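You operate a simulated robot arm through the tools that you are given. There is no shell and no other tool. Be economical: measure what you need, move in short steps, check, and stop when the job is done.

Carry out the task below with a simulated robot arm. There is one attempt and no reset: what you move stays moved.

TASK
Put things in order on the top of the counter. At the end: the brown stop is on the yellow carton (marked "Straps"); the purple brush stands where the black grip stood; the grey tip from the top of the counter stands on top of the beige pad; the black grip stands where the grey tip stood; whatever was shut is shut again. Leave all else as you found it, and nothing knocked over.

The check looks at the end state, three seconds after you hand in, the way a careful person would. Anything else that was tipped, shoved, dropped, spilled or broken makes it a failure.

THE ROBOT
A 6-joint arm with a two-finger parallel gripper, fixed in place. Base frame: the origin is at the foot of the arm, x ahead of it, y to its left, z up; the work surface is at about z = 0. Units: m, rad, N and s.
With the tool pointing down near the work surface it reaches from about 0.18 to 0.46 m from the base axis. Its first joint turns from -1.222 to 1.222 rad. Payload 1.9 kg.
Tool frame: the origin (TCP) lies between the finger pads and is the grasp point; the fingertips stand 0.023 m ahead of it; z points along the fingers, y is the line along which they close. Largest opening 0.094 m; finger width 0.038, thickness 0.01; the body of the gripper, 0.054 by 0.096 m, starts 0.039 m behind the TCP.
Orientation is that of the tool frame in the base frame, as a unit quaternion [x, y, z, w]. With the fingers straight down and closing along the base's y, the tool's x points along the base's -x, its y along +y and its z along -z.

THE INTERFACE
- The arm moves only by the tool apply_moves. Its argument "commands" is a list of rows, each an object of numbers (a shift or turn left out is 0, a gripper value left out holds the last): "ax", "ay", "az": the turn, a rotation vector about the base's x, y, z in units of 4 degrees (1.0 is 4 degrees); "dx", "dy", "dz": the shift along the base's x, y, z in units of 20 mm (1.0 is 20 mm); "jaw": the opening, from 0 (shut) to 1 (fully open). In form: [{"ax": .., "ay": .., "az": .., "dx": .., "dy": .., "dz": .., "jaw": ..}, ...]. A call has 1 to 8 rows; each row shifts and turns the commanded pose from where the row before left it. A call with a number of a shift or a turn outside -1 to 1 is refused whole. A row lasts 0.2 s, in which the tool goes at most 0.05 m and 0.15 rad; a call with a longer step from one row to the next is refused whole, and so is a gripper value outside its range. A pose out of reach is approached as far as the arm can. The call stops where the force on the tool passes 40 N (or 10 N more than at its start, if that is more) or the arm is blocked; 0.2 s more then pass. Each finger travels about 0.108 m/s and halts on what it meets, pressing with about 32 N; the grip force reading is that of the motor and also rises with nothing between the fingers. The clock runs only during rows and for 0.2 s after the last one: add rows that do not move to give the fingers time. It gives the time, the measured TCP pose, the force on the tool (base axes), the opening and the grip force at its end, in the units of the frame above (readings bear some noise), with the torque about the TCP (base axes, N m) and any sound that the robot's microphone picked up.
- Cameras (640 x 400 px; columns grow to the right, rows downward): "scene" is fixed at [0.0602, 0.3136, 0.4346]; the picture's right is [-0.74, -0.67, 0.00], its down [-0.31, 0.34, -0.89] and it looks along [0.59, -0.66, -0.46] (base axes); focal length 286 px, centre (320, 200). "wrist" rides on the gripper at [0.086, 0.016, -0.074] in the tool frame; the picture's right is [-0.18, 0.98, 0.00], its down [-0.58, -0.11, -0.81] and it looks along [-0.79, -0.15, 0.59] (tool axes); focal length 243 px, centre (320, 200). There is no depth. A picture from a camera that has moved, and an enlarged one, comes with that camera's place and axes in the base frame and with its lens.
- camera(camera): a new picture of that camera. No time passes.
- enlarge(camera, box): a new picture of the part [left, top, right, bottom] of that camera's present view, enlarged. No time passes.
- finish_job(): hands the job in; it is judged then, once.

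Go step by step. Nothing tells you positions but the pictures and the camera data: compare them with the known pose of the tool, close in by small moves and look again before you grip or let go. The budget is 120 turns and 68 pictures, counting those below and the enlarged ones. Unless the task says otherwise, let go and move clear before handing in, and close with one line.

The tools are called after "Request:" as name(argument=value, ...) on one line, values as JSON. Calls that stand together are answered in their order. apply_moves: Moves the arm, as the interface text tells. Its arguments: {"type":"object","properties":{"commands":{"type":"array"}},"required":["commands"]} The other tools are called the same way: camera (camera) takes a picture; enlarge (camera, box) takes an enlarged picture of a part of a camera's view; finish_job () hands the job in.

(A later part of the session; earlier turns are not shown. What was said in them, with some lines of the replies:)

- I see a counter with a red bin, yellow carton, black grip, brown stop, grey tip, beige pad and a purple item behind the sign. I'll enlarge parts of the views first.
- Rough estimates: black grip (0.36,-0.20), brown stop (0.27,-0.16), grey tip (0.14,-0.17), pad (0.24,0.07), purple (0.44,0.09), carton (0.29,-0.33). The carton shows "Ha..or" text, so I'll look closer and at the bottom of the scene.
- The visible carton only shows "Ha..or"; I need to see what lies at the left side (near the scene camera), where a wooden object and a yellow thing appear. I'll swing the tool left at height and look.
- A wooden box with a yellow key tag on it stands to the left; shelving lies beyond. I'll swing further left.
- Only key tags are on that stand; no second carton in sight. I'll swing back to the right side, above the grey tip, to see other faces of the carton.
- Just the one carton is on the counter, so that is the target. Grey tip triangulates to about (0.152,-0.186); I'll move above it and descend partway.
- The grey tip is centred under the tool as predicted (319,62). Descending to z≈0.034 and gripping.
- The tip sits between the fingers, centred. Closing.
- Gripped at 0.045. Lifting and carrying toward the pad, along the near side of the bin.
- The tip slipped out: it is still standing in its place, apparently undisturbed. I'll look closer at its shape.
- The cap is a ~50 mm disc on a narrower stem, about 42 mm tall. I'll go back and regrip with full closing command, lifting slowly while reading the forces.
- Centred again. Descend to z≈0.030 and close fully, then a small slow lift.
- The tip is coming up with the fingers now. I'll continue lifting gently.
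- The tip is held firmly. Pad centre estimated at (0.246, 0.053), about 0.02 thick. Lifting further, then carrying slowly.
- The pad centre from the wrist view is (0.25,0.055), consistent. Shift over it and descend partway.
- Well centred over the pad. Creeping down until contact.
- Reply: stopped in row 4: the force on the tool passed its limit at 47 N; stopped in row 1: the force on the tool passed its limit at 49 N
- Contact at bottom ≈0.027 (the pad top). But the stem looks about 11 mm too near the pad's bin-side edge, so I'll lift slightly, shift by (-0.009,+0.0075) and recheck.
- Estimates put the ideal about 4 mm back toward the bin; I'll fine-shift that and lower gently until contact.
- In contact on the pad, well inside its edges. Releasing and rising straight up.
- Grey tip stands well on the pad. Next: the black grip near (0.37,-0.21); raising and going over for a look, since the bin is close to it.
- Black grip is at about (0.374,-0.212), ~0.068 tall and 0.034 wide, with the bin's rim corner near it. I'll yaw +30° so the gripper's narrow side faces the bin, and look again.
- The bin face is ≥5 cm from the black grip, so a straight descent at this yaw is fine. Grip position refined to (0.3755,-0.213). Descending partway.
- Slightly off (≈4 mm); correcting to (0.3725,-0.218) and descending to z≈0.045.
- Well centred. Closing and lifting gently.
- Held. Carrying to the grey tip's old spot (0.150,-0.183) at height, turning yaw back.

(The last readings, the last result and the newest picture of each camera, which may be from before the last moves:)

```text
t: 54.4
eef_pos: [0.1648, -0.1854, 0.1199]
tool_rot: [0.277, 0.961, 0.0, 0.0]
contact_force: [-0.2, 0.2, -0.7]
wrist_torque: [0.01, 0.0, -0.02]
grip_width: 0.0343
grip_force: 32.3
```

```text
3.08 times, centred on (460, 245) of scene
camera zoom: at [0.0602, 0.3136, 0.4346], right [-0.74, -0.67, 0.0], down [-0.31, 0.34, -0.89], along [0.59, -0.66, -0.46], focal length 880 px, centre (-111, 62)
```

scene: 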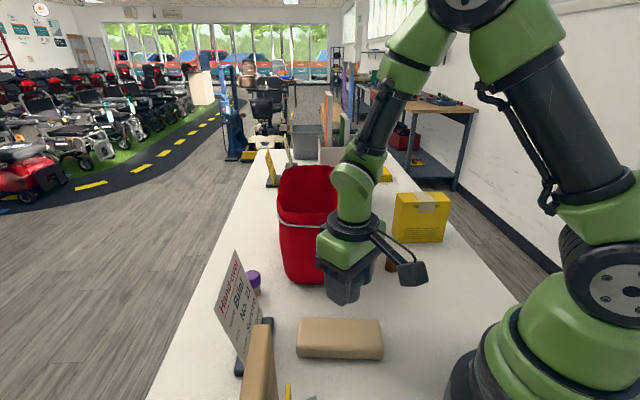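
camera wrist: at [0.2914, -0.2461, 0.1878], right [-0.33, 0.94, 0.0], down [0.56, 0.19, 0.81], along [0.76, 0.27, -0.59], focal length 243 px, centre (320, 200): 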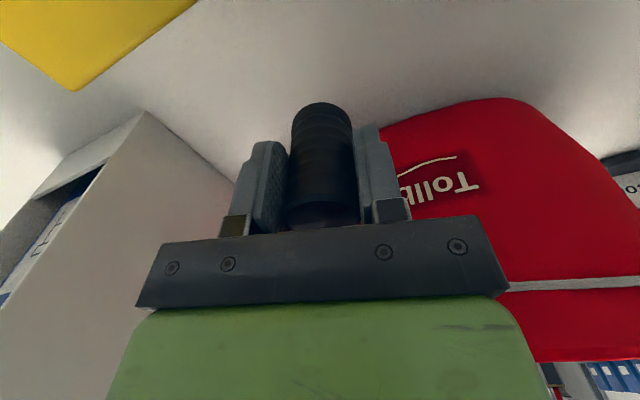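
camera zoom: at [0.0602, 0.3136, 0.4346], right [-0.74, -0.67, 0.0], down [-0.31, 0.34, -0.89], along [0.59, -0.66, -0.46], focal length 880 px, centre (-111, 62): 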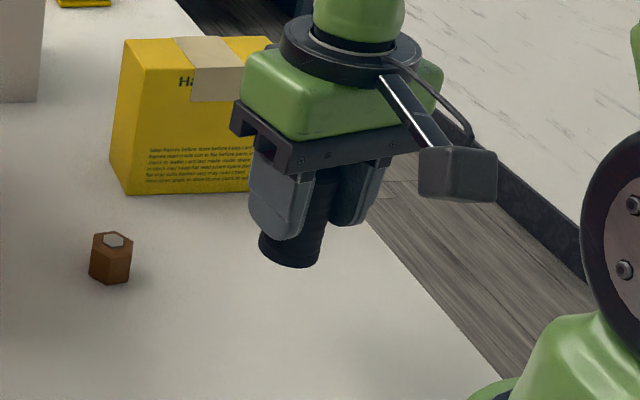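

Final alignment to (0.150,-0.183) and lowering to contact.

Request:
apply_moves(commands=[{"dx": -0.4}, {"dx": -0.33, "dy": 0.1}, {"dz": -0.8}, {"dz": -0.9}, {"dz": -0.9}, {"dz": -0.6}, {"dz": -0.3}])

Request:
apply_moves(commands=[{"dz": -0.06}, {"dz": -0.05}, {}])

```text
t: 56.0
eef_pos: [0.149, -0.1837, 0.0487]
tool_rot: [0.276, 0.961, 0.0, 0.001]
contact_force: [0.0, -1.2, -1.2]
wrist_torque: [-0.01, -0.04, -0.01]
grip_width: 0.0343
grip_force: 32.2
```

```text
t: 56.7
eef_pos: [0.1492, -0.1829, 0.0462]
tool_rot: [0.278, 0.961, 0.0, 0.001]
contact_force: [-0.7, 2.1, 7.1]
wrist_torque: [0.03, -0.05, 0.03]
grip_width: 0.0342
grip_force: 32.5
stopped in row 3: the force on the tool passed its limit at 41 N (the readings are from after the stop); the commanded pose is now the measured one
```

Contact with the table; releasing and rising.

Request:
apply_moves(commands=[{"jaw": 0.5}, {"jaw": 0.7}, {"jaw": 0.9}, {"dz": 0.5}, {"dz": 1}, {"dz": 1}, {"dz": 1}, {"dz": 1}])

Request:
apply_moves(commands=[{"dz": 1}, {"dx": 1, "az": 1}, {"dx": 1, "az": 1}, {"dx": 0.5, "az": 1}])

Request:
camera(camera="wrist")

Request:
camera(camera="scene")

```text
t: 58.5
eef_pos: [0.1498, -0.1823, 0.1373]
tool_rot: [0.277, 0.961, -0.001, 0.0]
contact_force: [-0.3, -0.1, 0.1]
wrist_torque: [-0.01, 0.01, 0.04]
grip_width: 0.0848
grip_force: 0.0
```

```text
t: 59.5
eef_pos: [0.2008, -0.1832, 0.1578]
tool_rot: [0.175, 0.985, -0.001, 0.0]
contact_force: [0.1, 0.3, -0.6]
wrist_torque: [0.0, 0.0, 0.05]
grip_width: 0.0845
grip_force: 0.0
```

```text
29 pictures are left
camera wrist: at [0.1254, -0.1376, 0.2292], right [0.51, 0.86, 0.0], down [0.51, -0.3, 0.81], along [0.69, -0.41, -0.59], focal length 243 px, centre (320, 200)
```

wrist: 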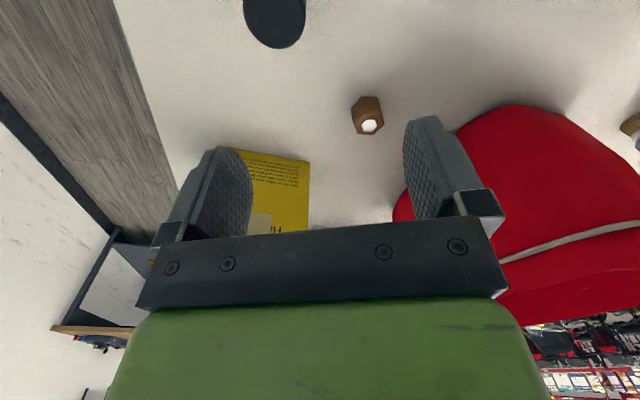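

```text
28 pictures are left
```

scene: 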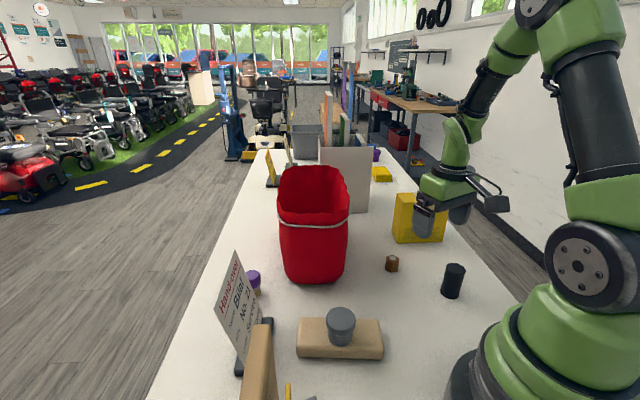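

Black grip stands on the grey tip's old spot. The purple brush is at about (0.442,0.081), between bin and sign; I'll go high above for a better look at clearances.

Request:
apply_moves(commands=[{"dz": 1, "dy": 1, "az": 1}, {"dz": 1, "dy": 1, "az": 1}, {"dz": 1, "dy": 1, "az": 1}, {"dz": 1, "dy": 1, "az": 1}, {"dz": 1, "dy": 1, "az": 1}, {"dz": 0.5, "dy": 1, "az": 1}, {"dx": 0.5, "dy": 1, "az": 1}, {"dx": 0.5, "dy": 1}])

Request:
apply_moves(commands=[{"dx": 1, "dy": 1}, {"dx": 1, "dy": 1}, {"dx": 1, "dy": 0.5}, {"dx": 1}, {"dx": 1}])

Request:
camera(camera="wrist")

```text
t: 61.3
eef_pos: [0.2191, -0.0227, 0.267]
tool_rot: [-0.069, 0.998, 0.0, 0.001]
contact_force: [-0.1, -1.2, -0.2]
wrist_torque: [0.0, -0.01, 0.0]
grip_width: 0.0847
grip_force: 0.1
```

```text
t: 62.5
eef_pos: [0.3195, 0.0268, 0.2677]
tool_rot: [-0.068, 0.998, 0.0, 0.0]
contact_force: [-0.1, -0.5, 0.0]
wrist_torque: [-0.04, 0.05, 0.02]
grip_width: 0.0848
grip_force: 0.0
```

```text
27 pictures are left
camera wrist: at [0.2322, 0.0319, 0.3387], right [0.05, 1.0, 0.0], down [0.59, -0.03, 0.81], along [0.81, -0.04, -0.59], focal length 243 px, centre (320, 200)
```

wrist: 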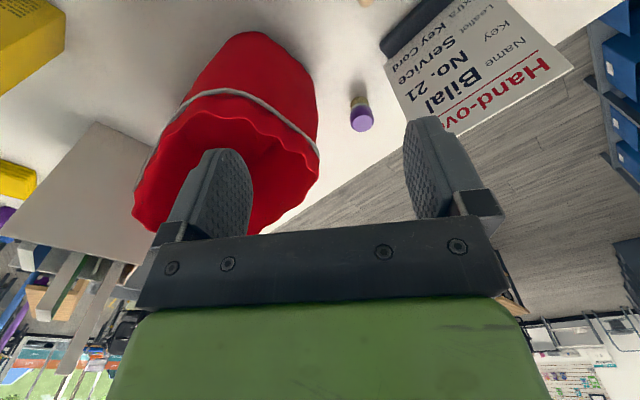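

Brush refined to (0.443,0.080), ~0.054 tall; bin edge at y≈0.02, sign corner near (0.402,0.134,0.16). A vertical descent with narrowed jaw should fit. Moving above it.

Request:
apply_moves(commands=[{"dx": 1, "dy": 0.5, "jaw": 0.6}, {"dx": 1, "dy": 0.5}, {"dx": 1, "dy": 0.5, "az": -0.5}, {"dx": 1, "dy": 0.5, "az": -0.5}, {"dx": 1, "dy": 0.4}, {"dx": 1, "dy": 0.26}, {"dx": 0.18}, {"dz": -1}])

Request:
apply_moves(commands=[{"dz": -1}, {"dz": -1}, {"dz": -0.5}])

Request:
camera(camera="wrist")

Request:
camera(camera="scene")

```text
t: 64.3
eef_pos: [0.4277, 0.0782, 0.2467]
tool_rot: [-0.033, 0.999, 0.001, 0.001]
contact_force: [0.1, -0.7, 0.1]
wrist_torque: [-0.03, 0.01, 0.01]
grip_width: 0.0565
grip_force: 0.0
out of reach, approached as far as the arm can: row 6, 7
```

```text
t: 65.1
eef_pos: [0.4283, 0.0783, 0.1968]
tool_rot: [-0.033, 0.999, 0.0, 0.001]
contact_force: [0.0, -0.4, 0.2]
wrist_torque: [-0.01, 0.02, -0.01]
grip_width: 0.0564
grip_force: 0.1
```

```text
26 pictures are left
camera wrist: at [0.342, 0.0885, 0.268], right [0.12, 0.99, 0.0], down [0.59, -0.07, 0.81], along [0.8, -0.1, -0.59], focal length 243 px, centre (320, 200)
```

wrist: 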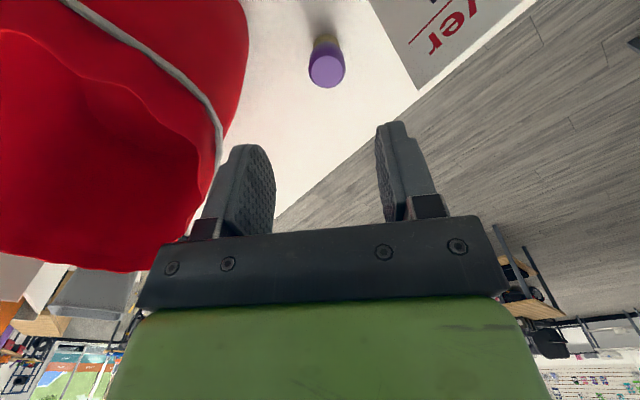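

```text
25 pictures are left
```

scene: 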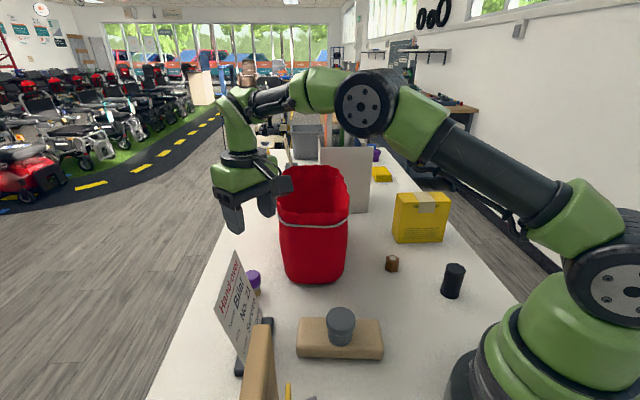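

Brush top confirmed at (0.442,0.0806). I need +14 mm in x before going down past the sign's corner; moving out while lowering a bit.

Request:
apply_moves(commands=[{"dz": -0.7, "dx": 0.2}, {"dz": -0.5, "dx": 0.3, "dy": 0.1}, {"dx": 0.2}, {}])

```text
t: 65.7
eef_pos: [0.439, 0.081, 0.1815]
tool_rot: [-0.032, 0.999, 0.003, 0.009]
contact_force: [-1.6, 3.7, 11.0]
wrist_torque: [-0.45, 0.19, -0.15]
grip_width: 0.055
grip_force: 0.0
stopped in row 2: the force on the tool passed its limit at 54 N (the readings are from after the stop); the commanded pose is now the measured one
```

Unexpected contact; I'll look at what was touched before doing anything.

Request:
camera(camera="wrist")

Request:
enlarge(camera="scene", box=[180, 130, 360, 300])

```text
24 pictures are left
camera wrist: at [0.3512, 0.0918, 0.2518], right [0.12, 0.99, 0.01], down [0.57, -0.08, 0.82], along [0.81, -0.09, -0.58], focal length 243 px, centre (320, 200)
```

wrist: 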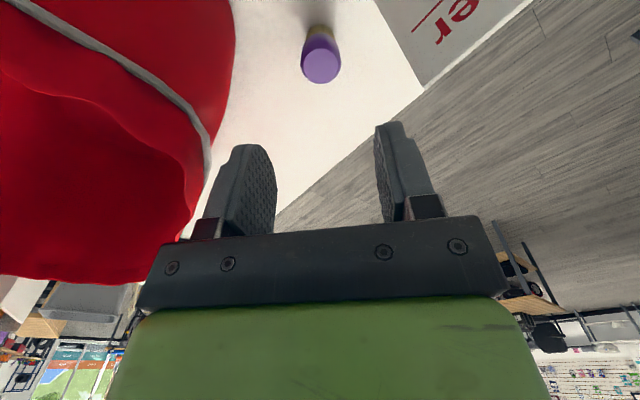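

```text
2.35 times, centred on (270, 215) of scene
camera zoom: at [0.0602, 0.3136, 0.4347], right [-0.74, -0.67, 0.0], down [-0.31, 0.34, -0.89], along [0.59, -0.66, -0.46], focal length 673 px, centre (438, 165)
```

zoom: 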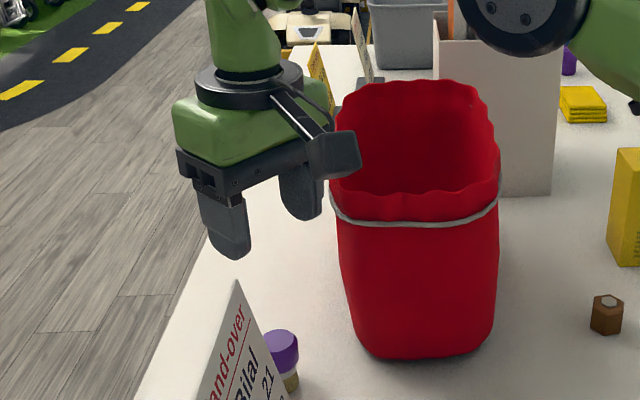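

The -y finger touched the bin's rim lip (rim corner about (0.42,0.038,0.17)); the bin looks unmoved. I'll rise, back off, and turn the tool to about -95° yaw, so its narrow side faces the bin and the camera hangs on the free +y side.

Request:
apply_moves(commands=[{"dz": 0.7, "dx": -0.3, "dy": 0.2}, {"dz": 1, "dx": -0.5}, {"dz": 1, "dx": -0.5, "ay": 0.26, "ax": -0.09}, {"dz": 0.7, "dx": -0.3}, {"az": -1}, {"az": -1}, {"az": -1}, {"az": -1}])

Request:
apply_moves(commands=[{"az": -1}, {"az": -1}, {"az": -1}, {"az": -1}, {"az": -1}, {"az": -1}, {"az": -1}, {"az": -1}])

Request:
apply_moves(commands=[{"az": -1}, {"az": -1}, {"az": -1}, {"az": -1}, {"az": -1}, {"az": -1}, {"az": -1}, {"az": -1}])

Request:
apply_moves(commands=[{"az": -1}, {"az": -1}, {"az": -1}, {"az": -1}, {"az": -1}, {"az": -1}])

Request:
camera(camera="wrist")

Request:
camera(camera="scene")

```text
t: 67.5
eef_pos: [0.4085, 0.0846, 0.2492]
tool_rot: [0.107, 0.994, -0.001, -0.002]
contact_force: [-0.5, -0.7, 0.5]
wrist_torque: [-0.01, 0.0, 0.02]
grip_width: 0.0564
grip_force: 0.0
```

```text
t: 69.3
eef_pos: [0.4056, 0.0858, 0.2481]
tool_rot: [0.377, 0.926, 0.0, -0.003]
contact_force: [-0.6, 0.2, 0.2]
wrist_torque: [0.02, 0.03, 0.0]
grip_width: 0.0565
grip_force: 0.1
```

```text
t: 71.1
eef_pos: [0.4065, 0.0856, 0.2491]
tool_rot: [0.618, 0.786, 0.0, -0.002]
contact_force: [-0.3, 0.2, 0.5]
wrist_torque: [-0.02, 0.03, -0.01]
grip_width: 0.0565
grip_force: 0.0
```

```text
t: 72.5
eef_pos: [0.4069, 0.0849, 0.2488]
tool_rot: [0.768, 0.641, 0.001, -0.002]
contact_force: [-0.3, 1.1, -0.3]
wrist_torque: [0.04, 0.01, 0.01]
grip_width: 0.0565
grip_force: 0.0
```

```text
22 pictures are left
camera wrist: at [0.4388, 0.1672, 0.3206], right [0.93, -0.36, 0.0], down [-0.21, -0.56, 0.8], along [-0.29, -0.75, -0.59], focal length 243 px, centre (320, 200)
```

wrist: 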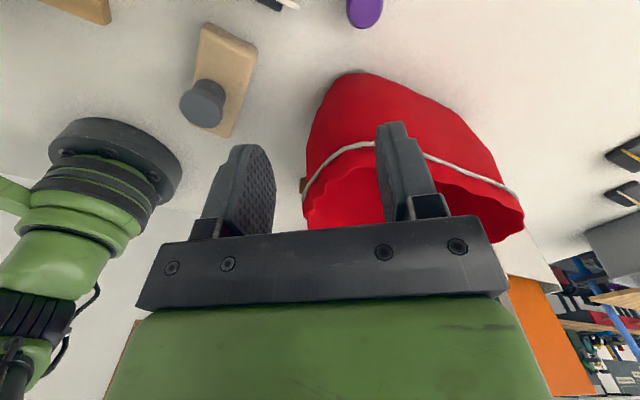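

```text
21 pictures are left
```

scene: 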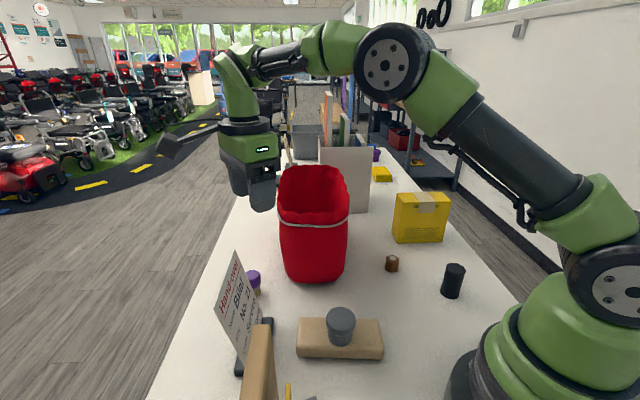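

The view confirms the brush at about (0.445,0.081) and good clearance now. Moving out and down in steps.

Request:
apply_moves(commands=[{"dx": 0.4, "dz": -0.6}, {"dx": 0.4, "dz": -0.6, "dy": -0.1}, {"dx": 0.5, "dz": -0.6, "dy": -0.1}, {"dx": 0.5, "dz": -0.6}, {"dz": -0.6}, {}])

Request:
camera(camera="wrist")

```text
t: 73.9
eef_pos: [0.4426, 0.0801, 0.189]
tool_rot: [0.767, 0.642, 0.001, -0.002]
contact_force: [0.2, 0.2, -0.2]
wrist_torque: [-0.03, 0.02, 0.01]
grip_width: 0.0567
grip_force: 0.1
```

```text
20 pictures are left
camera wrist: at [0.475, 0.1629, 0.2601], right [0.93, -0.36, 0.0], down [-0.21, -0.56, 0.8], along [-0.29, -0.75, -0.59], focal length 243 px, centre (320, 200)
```

wrist: 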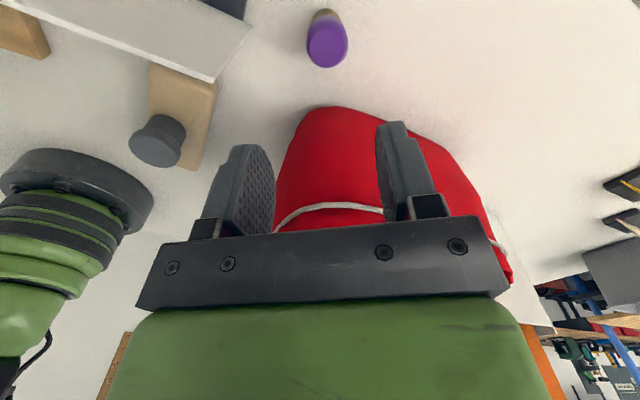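

The brush is ~6 mm further out: (0.448,0.083). Shifting and lowering further.

Request:
apply_moves(commands=[{"dx": 0.25, "dy": 0.1, "dz": -0.5}, {"dz": -0.6}, {"dz": -0.6}, {"dz": -0.6}, {"dz": -0.6}, {}])

Request:
camera(camera="wrist")

Request:
enlarge(camera="scene", box=[180, 150, 340, 310])

```text
t: 75.3
eef_pos: [0.4472, 0.0831, 0.1303]
tool_rot: [0.767, 0.641, 0.001, -0.002]
contact_force: [0.3, 1.2, -0.4]
wrist_torque: [0.01, -0.01, 0.01]
grip_width: 0.0563
grip_force: 0.1
```

```text
19 pictures are left
camera wrist: at [0.4797, 0.1657, 0.203], right [0.93, -0.36, 0.0], down [-0.21, -0.56, 0.8], along [-0.29, -0.75, -0.59], focal length 243 px, centre (320, 200)
```

wrist: 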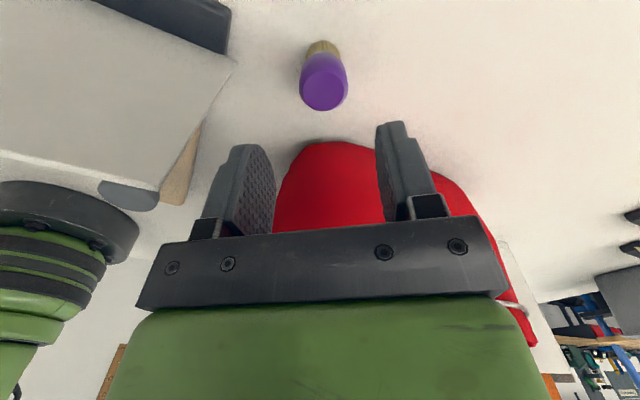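

```text
2.50 times, centred on (260, 230) of scene
camera zoom: at [0.0602, 0.3136, 0.4346], right [-0.74, -0.67, 0.0], down [-0.31, 0.34, -0.89], along [0.59, -0.66, -0.46], focal length 715 px, centre (470, 125)
```

zoom: 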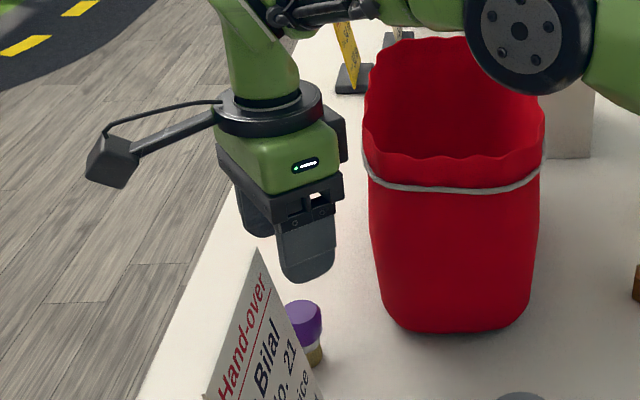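

Refined brush (0.450,0.086). Turning 16° back gives the best clearance to both sign and bin; then check.

Request:
apply_moves(commands=[{"az": 1}, {"az": 1}, {"az": 1}, {"az": 1}, {"dx": 0.14, "dy": 0.14}, {}])

Request:
camera(camera="wrist")

```text
t: 76.7
eef_pos: [0.4493, 0.0866, 0.1298]
tool_rot: [0.67, 0.742, 0.001, -0.002]
contact_force: [-1.0, -0.4, -0.7]
wrist_torque: [0.01, -0.02, -0.02]
grip_width: 0.0564
grip_force: 0.1
```

```text
17 pictures are left
camera wrist: at [0.4586, 0.1741, 0.2023], right [1.0, -0.08, 0.0], down [-0.05, -0.59, 0.8], along [-0.07, -0.8, -0.59], focal length 243 px, centre (320, 200)
```

wrist: 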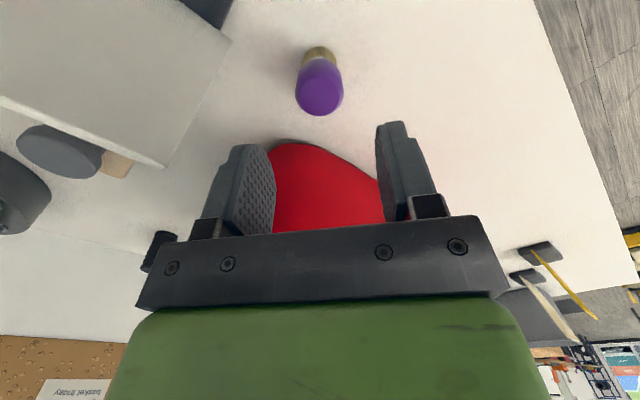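

Perfectly centred. Descending to z≈0.038.

Request:
apply_moves(commands=[{"dz": -0.6}, {"dz": -0.6}, {"dz": -0.6}, {"dz": -0.6}, {"dz": -0.6}, {"dz": -0.6}, {"dz": -0.5}, {"dz": -0.5}])

Request:
camera(camera="wrist")

```text
t: 78.5
eef_pos: [0.4485, 0.0859, 0.0393]
tool_rot: [0.671, 0.742, 0.002, -0.002]
contact_force: [-0.4, -0.5, 0.3]
wrist_torque: [-0.01, -0.01, 0.03]
grip_width: 0.0565
grip_force: 0.0
```

```text
16 pictures are left
camera wrist: at [0.4575, 0.1734, 0.1112], right [1.0, -0.09, 0.0], down [-0.05, -0.59, 0.8], along [-0.07, -0.8, -0.6], focal length 243 px, centre (320, 200)
```

wrist: 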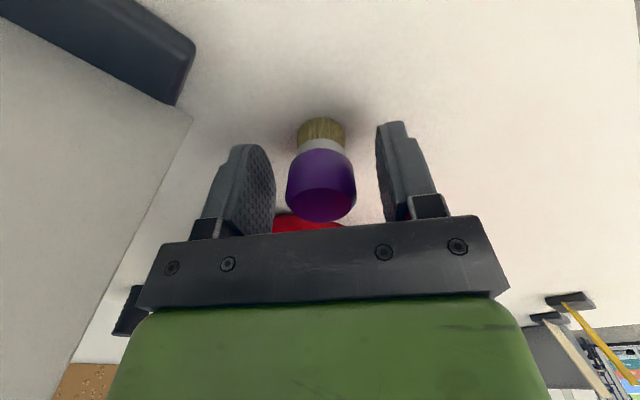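

Brush is centred between the fingers. Closing and lifting slowly straight up.

Request:
apply_moves(commands=[{"jaw": 0.4}, {"jaw": 0.2}, {"jaw": 0}, {"jaw": 0}, {"jaw": 0}, {"jaw": 0}])

Request:
apply_moves(commands=[{"dz": 0.1}, {"dz": 0.2}, {"dz": 0.3}, {"dz": 0.4}, {"dz": 0.5}, {"dz": 0.5}, {"dz": 0.5}, {"dz": 0.5}])

Request:
camera(camera="wrist")

```text
t: 79.9
eef_pos: [0.4491, 0.0851, 0.0387]
tool_rot: [0.671, 0.741, 0.002, -0.001]
contact_force: [-0.2, -0.6, 0.5]
wrist_torque: [-0.02, 0.01, -0.02]
grip_width: 0.0328
grip_force: 31.7
```

```text
t: 81.7
eef_pos: [0.4514, 0.0853, 0.0997]
tool_rot: [0.671, 0.742, 0.001, -0.002]
contact_force: [0.2, 0.3, -1.1]
wrist_torque: [-0.03, 0.0, 0.01]
grip_width: 0.0325
grip_force: 32.6
```

```text
15 pictures are left
camera wrist: at [0.4591, 0.1733, 0.1707], right [1.0, -0.08, 0.0], down [-0.05, -0.59, 0.8], along [-0.07, -0.8, -0.59], focal length 243 px, centre (320, 200)
```

wrist: 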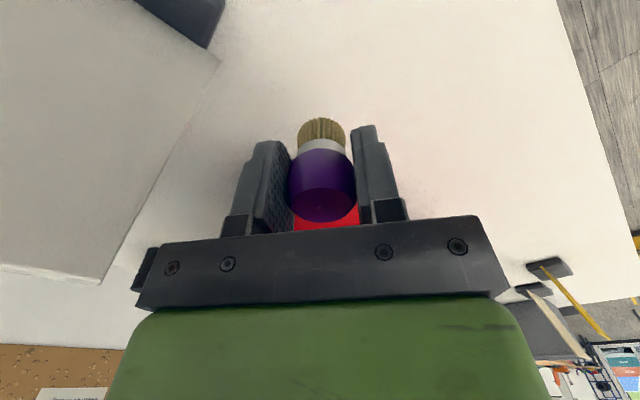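

Brush held. Raising out of the gap, then carrying around the near side of the bin to the black grip's old place.

Request:
apply_moves(commands=[{"dz": 0.6}, {"dz": 0.6}, {"dz": 0.6}, {"dz": 0.6}, {"dz": 0.6}, {"dz": 0.6, "dx": -0.2}, {"dz": 0.6, "dx": -0.4}, {"dz": 0.6, "dx": -0.4}])

Request:
apply_moves(commands=[{"dz": 0.6, "dx": -0.4}, {"dz": 0.6, "dx": -0.4}, {"dz": 0.6, "dx": -0.4}, {"dz": 0.4, "dx": -0.4, "az": 0.5}, {"dx": -0.6, "dy": -0.2, "az": 1}, {"dx": -0.6, "dy": -0.2, "az": 1}, {"dx": -0.6, "dy": -0.3, "az": 1}, {"dx": -0.6, "dy": -0.3, "az": 1}])

Request:
apply_moves(commands=[{"dx": -0.7, "dy": -0.5, "az": 1}, {"dx": -0.6, "dy": -0.6, "az": 1}, {"dx": -0.5, "dy": -0.7, "az": 1}, {"dy": -0.7, "az": 1}, {"dy": -0.7, "az": 1}, {"dy": -0.7, "az": 1}, {"dy": -0.7, "az": 1}, {"dy": -0.7, "az": 1}])

Request:
apply_moves(commands=[{"dy": -0.7, "az": 1}, {"dy": -0.7, "az": 1}, {"dy": -0.7, "az": 1}, {"dy": -0.7, "az": 1}, {"dy": -0.7, "az": 1}, {"dy": -0.7, "az": 1}, {"dy": -0.7, "az": 1}, {"dy": -0.7, "az": 1}])

```text
t: 83.5
eef_pos: [0.4305, 0.0864, 0.1957]
tool_rot: [0.67, 0.742, 0.0, -0.002]
contact_force: [0.3, 0.5, 0.0]
wrist_torque: [-0.03, -0.01, 0.0]
grip_width: 0.0329
grip_force: 32.0
```

```text
t: 85.3
eef_pos: [0.35, 0.0653, 0.2399]
tool_rot: [0.546, 0.838, 0.001, -0.003]
contact_force: [-0.7, -0.6, -1.5]
wrist_torque: [-0.01, -0.04, 0.04]
grip_width: 0.0327
grip_force: 32.2
```

```text
t: 87.1
eef_pos: [0.3147, -0.0408, 0.2378]
tool_rot: [0.293, 0.956, 0.0, -0.002]
contact_force: [1.1, -0.3, -1.4]
wrist_torque: [0.01, 0.0, -0.01]
grip_width: 0.0329
grip_force: 31.5
```

```text
t: 88.9
eef_pos: [0.3145, -0.1504, 0.2392]
tool_rot: [0.018, 1.0, 0.0, -0.003]
contact_force: [0.5, 0.2, -0.9]
wrist_torque: [-0.04, 0.01, 0.0]
grip_width: 0.0329
grip_force: 31.7
```

Now over the near-right side. Completing yaw to +30° and moving above (0.373,-0.218), then partial descent.

Request:
apply_moves(commands=[{"dy": -0.6, "az": 1}, {"dy": -0.6, "az": 1}, {"dy": -0.6, "az": 1}, {"dy": -0.6, "dx": 0.3, "az": 1}, {"dy": -0.5, "dx": 0.6, "az": 1}, {"dy": -0.3, "dx": 0.7, "az": 1}, {"dy": -0.17, "dx": 0.7, "az": 1}, {"dx": 0.63, "az": 1}])

Request:
apply_moves(commands=[{"dz": -0.5}, {"dz": -0.7}, {"dz": -0.7}, {"dz": -0.7}, {"dz": -0.7}, {"dz": -0.7}, {"dz": -0.7}, {}])

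Request:
camera(camera="wrist")

```text
t: 90.7
eef_pos: [0.3725, -0.2214, 0.2388]
tool_rot: [-0.258, 0.966, -0.001, -0.002]
contact_force: [-0.2, -0.5, -1.6]
wrist_torque: [-0.01, 0.01, -0.02]
grip_width: 0.0331
grip_force: 32.0
```

```text
t: 92.5
eef_pos: [0.3732, -0.2198, 0.1445]
tool_rot: [-0.256, 0.967, -0.002, -0.001]
contact_force: [1.0, 0.0, -0.4]
wrist_torque: [0.01, 0.02, 0.0]
grip_width: 0.0325
grip_force: 32.2
```

```text
14 pictures are left
camera wrist: at [0.2911, -0.2482, 0.2166], right [-0.33, 0.94, 0.0], down [0.56, 0.2, 0.8], along [0.76, 0.26, -0.59], focal length 243 px, centre (320, 200)
```

wrist: 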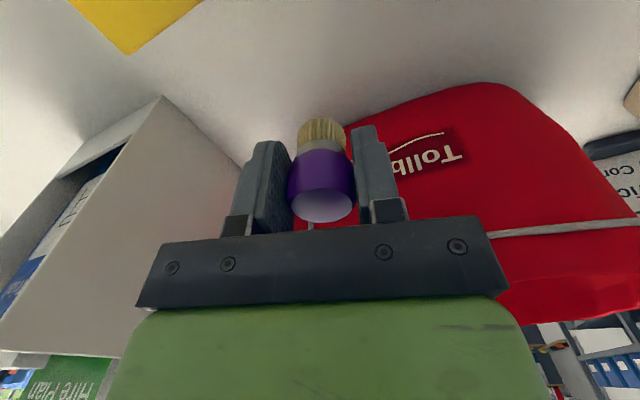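

Aligned. Lowering to the surface.

Request:
apply_moves(commands=[{"dz": -0.8, "dy": 0.08}, {"dz": -0.8}, {"dz": -0.8}, {"dz": -0.8}, {"dz": -0.8}, {"dz": -0.7}, {"dz": -0.35}])

Request:
apply_moves(commands=[{"dz": -0.06}, {"dz": -0.05}, {"dz": -0.04}, {}])

```text
t: 94.1
eef_pos: [0.3739, -0.2171, 0.0439]
tool_rot: [-0.257, 0.966, -0.001, -0.001]
contact_force: [-0.7, -0.7, 0.5]
wrist_torque: [0.0, 0.0, 0.02]
grip_width: 0.0327
grip_force: 32.3
```

```text
t: 95.1
eef_pos: [0.3723, -0.2178, 0.0401]
tool_rot: [-0.257, 0.966, -0.001, -0.002]
contact_force: [0.0, 0.5, -0.3]
wrist_torque: [0.0, 0.0, -0.02]
grip_width: 0.0327
grip_force: 31.8
```

Request:
apply_moves(commands=[{"dz": -0.05}, {"dz": -0.03}, {}])

```text
t: 95.9
eef_pos: [0.373, -0.2177, 0.0389]
tool_rot: [-0.258, 0.966, -0.002, -0.001]
contact_force: [-0.9, -0.1, 1.0]
wrist_torque: [0.02, 0.04, -0.02]
grip_width: 0.0327
grip_force: 31.9
```

The brush bottom is within a millimetre of the surface; one tiny step more to feel contact.

Request:
apply_moves(commands=[{"dz": -0.03}, {"dz": -0.02}, {}])

```text
t: 96.7
eef_pos: [0.3737, -0.2182, 0.0381]
tool_rot: [-0.257, 0.967, -0.001, -0.002]
contact_force: [-2.3, 1.7, 16.2]
wrist_torque: [0.15, 0.07, 0.02]
grip_width: 0.0326
grip_force: 32.6
```

Firm contact. Releasing and rising straight up.

Request:
apply_moves(commands=[{"jaw": 0.45}, {"jaw": 0.6}, {"jaw": 0.7}, {"dz": 0.4}, {"dz": 0.8}, {"dz": 1}, {"dz": 1}, {"dz": 1}])

Request:
apply_moves(commands=[{"dz": 1}, {"dz": 0.5, "dx": -0.5}, {"dx": -1, "az": -1}, {"dx": -1, "az": -1}, {"dx": -1, "az": -1}, {"dx": -1, "az": -1}, {"dx": -1, "az": -1, "dy": 0.5}, {"az": -1, "dy": 0.5}])

Request:
camera(camera="wrist")

Request:
camera(camera="scene")

```text
t: 98.5
eef_pos: [0.3727, -0.2173, 0.1228]
tool_rot: [-0.257, 0.966, 0.0, -0.002]
contact_force: [-0.7, -1.4, -0.9]
wrist_torque: [-0.01, 0.01, 0.0]
grip_width: 0.0656
grip_force: 0.0
```

```text
t: 100.3
eef_pos: [0.2629, -0.1979, 0.151]
tool_rot: [-0.049, 0.999, -0.001, -0.002]
contact_force: [0.7, -0.8, -1.0]
wrist_torque: [0.01, 0.01, 0.01]
grip_width: 0.066
grip_force: 0.1
```

```text
13 pictures are left
camera wrist: at [0.1765, -0.1901, 0.2232], right [0.09, 1.0, 0.0], down [0.59, -0.05, 0.8], along [0.8, -0.07, -0.59], focal length 243 px, centre (320, 200)
```

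wrist: 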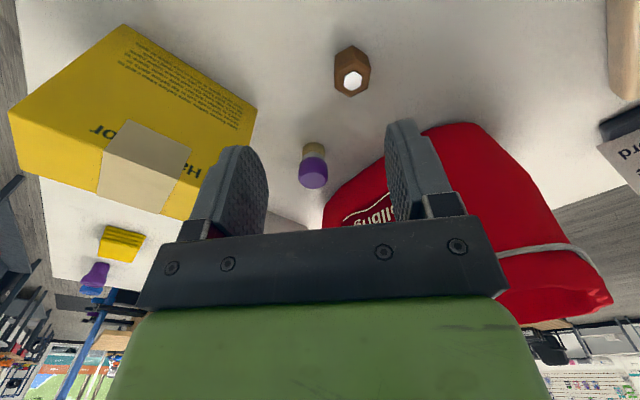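

```text
12 pictures are left
```

scene: 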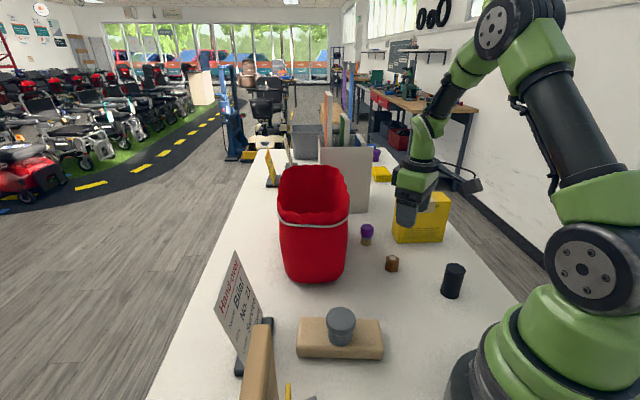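

Brush stands on the black grip's old spot. Brown stop is at about (0.277,-0.172), ~0.033 tall with flats facing ±y; carton top centre estimated (0.288,-0.322), z≈0.119. Moving over the stop.

Request:
apply_moves(commands=[{"dx": 0.35, "dy": 0.65}, {"dx": 0.35, "dy": 0.65}, {"dz": -0.8}, {"dz": -0.8}, {"dz": -0.8}])

Request:
camera(camera="wrist")

```text
t: 101.5
eef_pos: [0.2761, -0.1722, 0.1028]
tool_rot: [-0.05, 0.999, -0.001, -0.002]
contact_force: [0.5, 0.5, 0.5]
wrist_torque: [0.0, -0.03, 0.01]
grip_width: 0.0656
grip_force: 0.1
```

```text
11 pictures are left
camera wrist: at [0.1909, -0.1641, 0.1755], right [0.08, 1.0, 0.0], down [0.59, -0.05, 0.8], along [0.8, -0.07, -0.59], focal length 243 px, centre (320, 200)
```

wrist: 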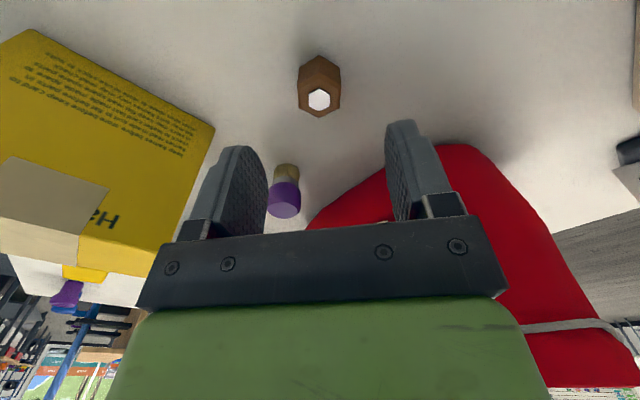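

Centred, and the hex flats match the fingers. Descending and gripping.

Request:
apply_moves(commands=[{"dz": -0.8}, {"dz": -0.8}, {"dz": -0.8}, {"dz": -0.7}, {"dz": -0.5}, {}])

Request:
apply_moves(commands=[{"jaw": 0.5}, {"jaw": 0.3}, {"jaw": 0.1}, {"jaw": 0}, {"jaw": 0}, {"jaw": 0}])

Request:
apply_moves(commands=[{"dz": 0.1}, {"dz": 0.2}, {"dz": 0.3}, {"dz": 0.4}, {"dz": 0.5}, {"dz": 0.5}, {"dz": 0.5}, {"dz": 0.5}])

Request:
camera(camera="wrist")

```text
t: 102.9
eef_pos: [0.2773, -0.1721, 0.0329]
tool_rot: [-0.05, 0.999, -0.001, -0.002]
contact_force: [-0.5, -1.3, 0.4]
wrist_torque: [0.01, 0.02, 0.05]
grip_width: 0.0656
grip_force: 0.0
```

```text
t: 104.3
eef_pos: [0.2759, -0.1728, 0.0313]
tool_rot: [-0.051, 0.999, -0.002, -0.002]
contact_force: [0.2, -0.3, -0.1]
wrist_torque: [-0.03, -0.01, 0.01]
grip_width: 0.0288
grip_force: 32.3
```

```text
t: 106.1
eef_pos: [0.2789, -0.1728, 0.0932]
tool_rot: [-0.051, 0.999, 0.0, -0.002]
contact_force: [-0.5, -0.7, -1.0]
wrist_torque: [-0.01, -0.02, -0.02]
grip_width: 0.0287
grip_force: 31.7
```

```text
10 pictures are left
camera wrist: at [0.1905, -0.1643, 0.1642], right [0.08, 1.0, 0.0], down [0.59, -0.05, 0.8], along [0.8, -0.07, -0.59], focal length 243 px, centre (320, 200)
```

wrist: 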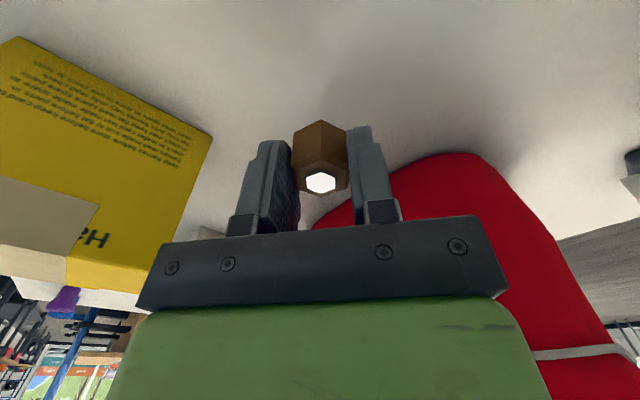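

Held. Raising well above the carton and moving over it.

Request:
apply_moves(commands=[{"dz": 0.7}, {"dz": 0.8}, {"dz": 0.8}, {"dz": 0.8}, {"dz": 0.8}, {"dz": 0.8}, {"dz": 0.8}, {"dz": 0.8}])

Request:
apply_moves(commands=[{"dy": -0.5}, {"dy": -0.7, "dx": 0.1}, {"dy": -0.7, "dx": 0.1}, {"dy": -0.7, "dx": 0.1}, {"dy": -0.7, "dx": 0.1}, {"dy": -0.7, "dx": 0.1}, {"dy": -0.7}, {"dy": -0.6}])

Request:
camera(camera="wrist")

```text
t: 107.9
eef_pos: [0.2764, -0.171, 0.2189]
tool_rot: [-0.051, 0.999, 0.0, -0.002]
contact_force: [0.5, -0.2, 0.7]
wrist_torque: [-0.02, 0.01, 0.01]
grip_width: 0.0289
grip_force: 31.9
```

```text
t: 109.7
eef_pos: [0.2877, -0.2784, 0.2181]
tool_rot: [-0.051, 0.999, 0.0, -0.002]
contact_force: [0.7, 0.8, 0.6]
wrist_torque: [-0.02, -0.02, 0.01]
grip_width: 0.0286
grip_force: 32.0
```

```text
9 pictures are left
camera wrist: at [0.2008, -0.2704, 0.2904], right [0.08, 1.0, 0.0], down [0.59, -0.05, 0.8], along [0.8, -0.07, -0.59], focal length 243 px, centre (320, 200)
```

wrist: 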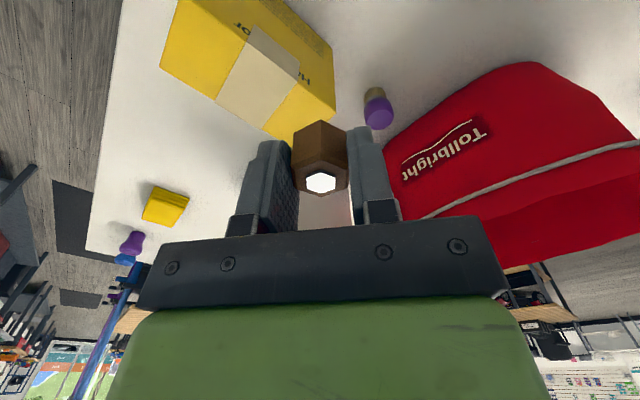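

Carton top centre from this view: (0.292,-0.326), agreeing. Moving over (0.290,-0.324) and lowering partway.

Request:
apply_moves(commands=[{"dy": -0.6}, {"dy": -0.6}, {"dy": -0.6, "dx": 0.1}, {"dy": -0.48}, {"dz": -0.6}, {"dz": -0.6}, {"dz": -0.6}, {}])

Request:
camera(camera="wrist")

Request:
enlarge(camera="scene", box=[350, 130, 510, 260])

```text
t: 111.5
eef_pos: [0.2892, -0.3243, 0.182]
tool_rot: [-0.05, 0.999, 0.0, -0.003]
contact_force: [-0.6, -0.2, -1.3]
wrist_torque: [0.02, 0.0, -0.02]
grip_width: 0.029
grip_force: 31.9
```

```text
8 pictures are left
camera wrist: at [0.2029, -0.3152, 0.2536], right [0.08, 1.0, 0.0], down [0.59, -0.05, 0.8], along [0.8, -0.07, -0.59], focal length 243 px, centre (320, 200)
```

wrist: 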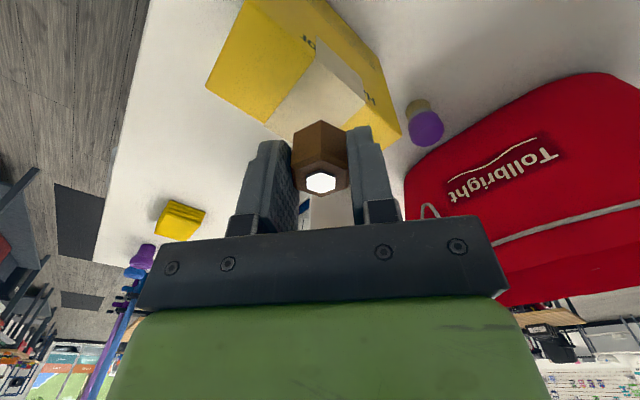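

```text
3.08 times, centred on (430, 195) of scene
camera zoom: at [0.0602, 0.3136, 0.4346], right [-0.74, -0.67, 0.0], down [-0.31, 0.34, -0.89], along [0.59, -0.66, -0.46], focal length 880 px, centre (-18, 215)
```

zoom: 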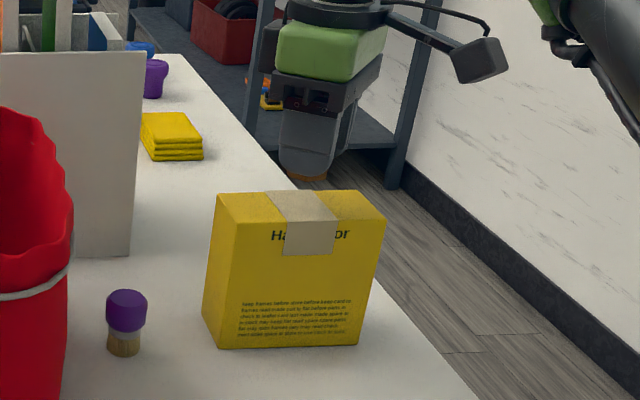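

Both views confirm the stop is over the middle of the carton top. Creeping down.

Request:
apply_moves(commands=[{"dx": -0.1, "dz": -0.4}, {"dz": -0.4}, {"dz": -0.3}, {"dz": -0.15}, {"dz": -0.05}, {}])

Request:
apply_moves(commands=[{"dz": -0.05}, {"dz": -0.04}, {}])

```text
t: 112.9
eef_pos: [0.2874, -0.3237, 0.1561]
tool_rot: [-0.05, 0.999, -0.001, -0.002]
contact_force: [-0.7, -1.0, 0.2]
wrist_torque: [0.04, 0.01, 0.01]
grip_width: 0.0288
grip_force: 32.1
```

```text
t: 113.7
eef_pos: [0.2873, -0.3228, 0.1544]
tool_rot: [-0.05, 0.999, -0.001, -0.003]
contact_force: [0.4, -0.2, -0.7]
wrist_torque: [0.02, 0.0, 0.02]
grip_width: 0.0286
grip_force: 31.7
```

Request:
apply_moves(commands=[{"dz": -0.05}, {"dz": -0.04}, {}])

Request:
enlarge(camera="scene", box=[380, 150, 470, 220])

```text
t: 114.5
eef_pos: [0.2874, -0.324, 0.1524]
tool_rot: [-0.05, 0.999, -0.001, -0.002]
contact_force: [-0.6, 0.0, -0.5]
wrist_torque: [-0.01, 0.02, 0.01]
grip_width: 0.0289
grip_force: 32.5
```

```text
5.71 times, centred on (425, 185) of scene
camera zoom: at [0.0602, 0.3136, 0.4346], right [-0.74, -0.67, 0.0], down [-0.31, 0.34, -0.89], along [0.59, -0.66, -0.46], focal length 1633 px, centre (-280, 286)
```

zoom: 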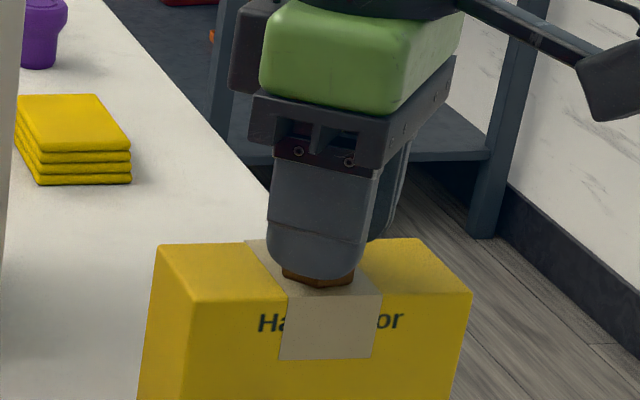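

Nearly touching; it sits ~4 mm toward the front of the top, so I'll shift back slightly, then finish lowering to contact.

Request:
apply_moves(commands=[{"dx": 0.15, "dy": -0.15}, {"dz": -0.05}, {"dz": -0.04}, {}])

```text
t: 115.5
eef_pos: [0.291, -0.3277, 0.1518]
tool_rot: [-0.051, 0.999, -0.001, -0.001]
contact_force: [-4.1, 3.0, 18.8]
wrist_torque: [0.13, 0.04, 0.01]
grip_width: 0.0288
grip_force: 32.5
```

Contact made. Easing the load a touch, releasing, and rising straight up.

Request:
apply_moves(commands=[{"dz": 0.03}, {"jaw": 0.4}, {"jaw": 0.55}, {"jaw": 0.6}, {"dz": 0.4}, {"dz": 0.8}, {"dz": 1}, {"dz": 1}])

Request:
apply_moves(commands=[{"dz": 0.5, "dy": 0.5}, {"dy": 1}, {"dy": 1}, {"dy": 1}, {"dy": 1}, {"dx": -0.5, "dy": 1}, {"dx": -0.5, "dy": 1}, {"dx": -0.5}])

Request:
camera(camera="scene")

Request:
camera(camera="wrist")

```text
t: 117.3
eef_pos: [0.29, -0.326, 0.2155]
tool_rot: [-0.051, 0.999, -0.001, -0.001]
contact_force: [0.4, 0.3, 0.2]
wrist_torque: [0.01, 0.02, 0.04]
grip_width: 0.0564
grip_force: 0.0
```

```text
t: 119.1
eef_pos: [0.2605, -0.1976, 0.2253]
tool_rot: [-0.051, 0.999, -0.001, -0.002]
contact_force: [0.5, -0.1, -0.4]
wrist_torque: [-0.01, 0.0, 0.03]
grip_width: 0.0565
grip_force: 0.0
```

```text
5 pictures are left
```

scene: 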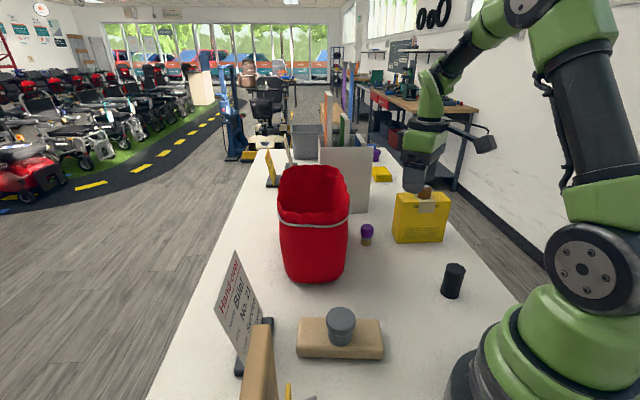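

```text
4 pictures are left
camera wrist: at [0.174, -0.1889, 0.2973], right [0.08, 1.0, 0.0], down [0.59, -0.05, 0.8], along [0.8, -0.07, -0.59], focal length 243 px, centre (320, 200)
```

wrist: 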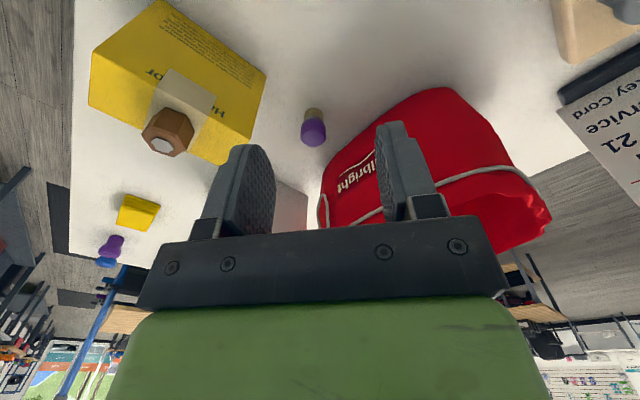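

All four items stand where the task asks: brown stop on the carton, brush on the grip's spot, grey tip on the pad and black grip on the tip's spot. The bin and sign look unmoved and the arm is clear, so I'm handing in.

Request:
finish_job()

```text
The job is handed in.
```

I've handed the job in with all four items placed: brown stop on the yellow carton, purple brush where the black grip stood, grey tip on the beige pad, and black grip where the grey tip stood. I never saw "Straps" on the carton (only "Ha…or" with tape across it), but it was the only yellow carton on the counter. A finger touched the bin's rim once and the bin looked unmoved afterwards; nothing was opened.
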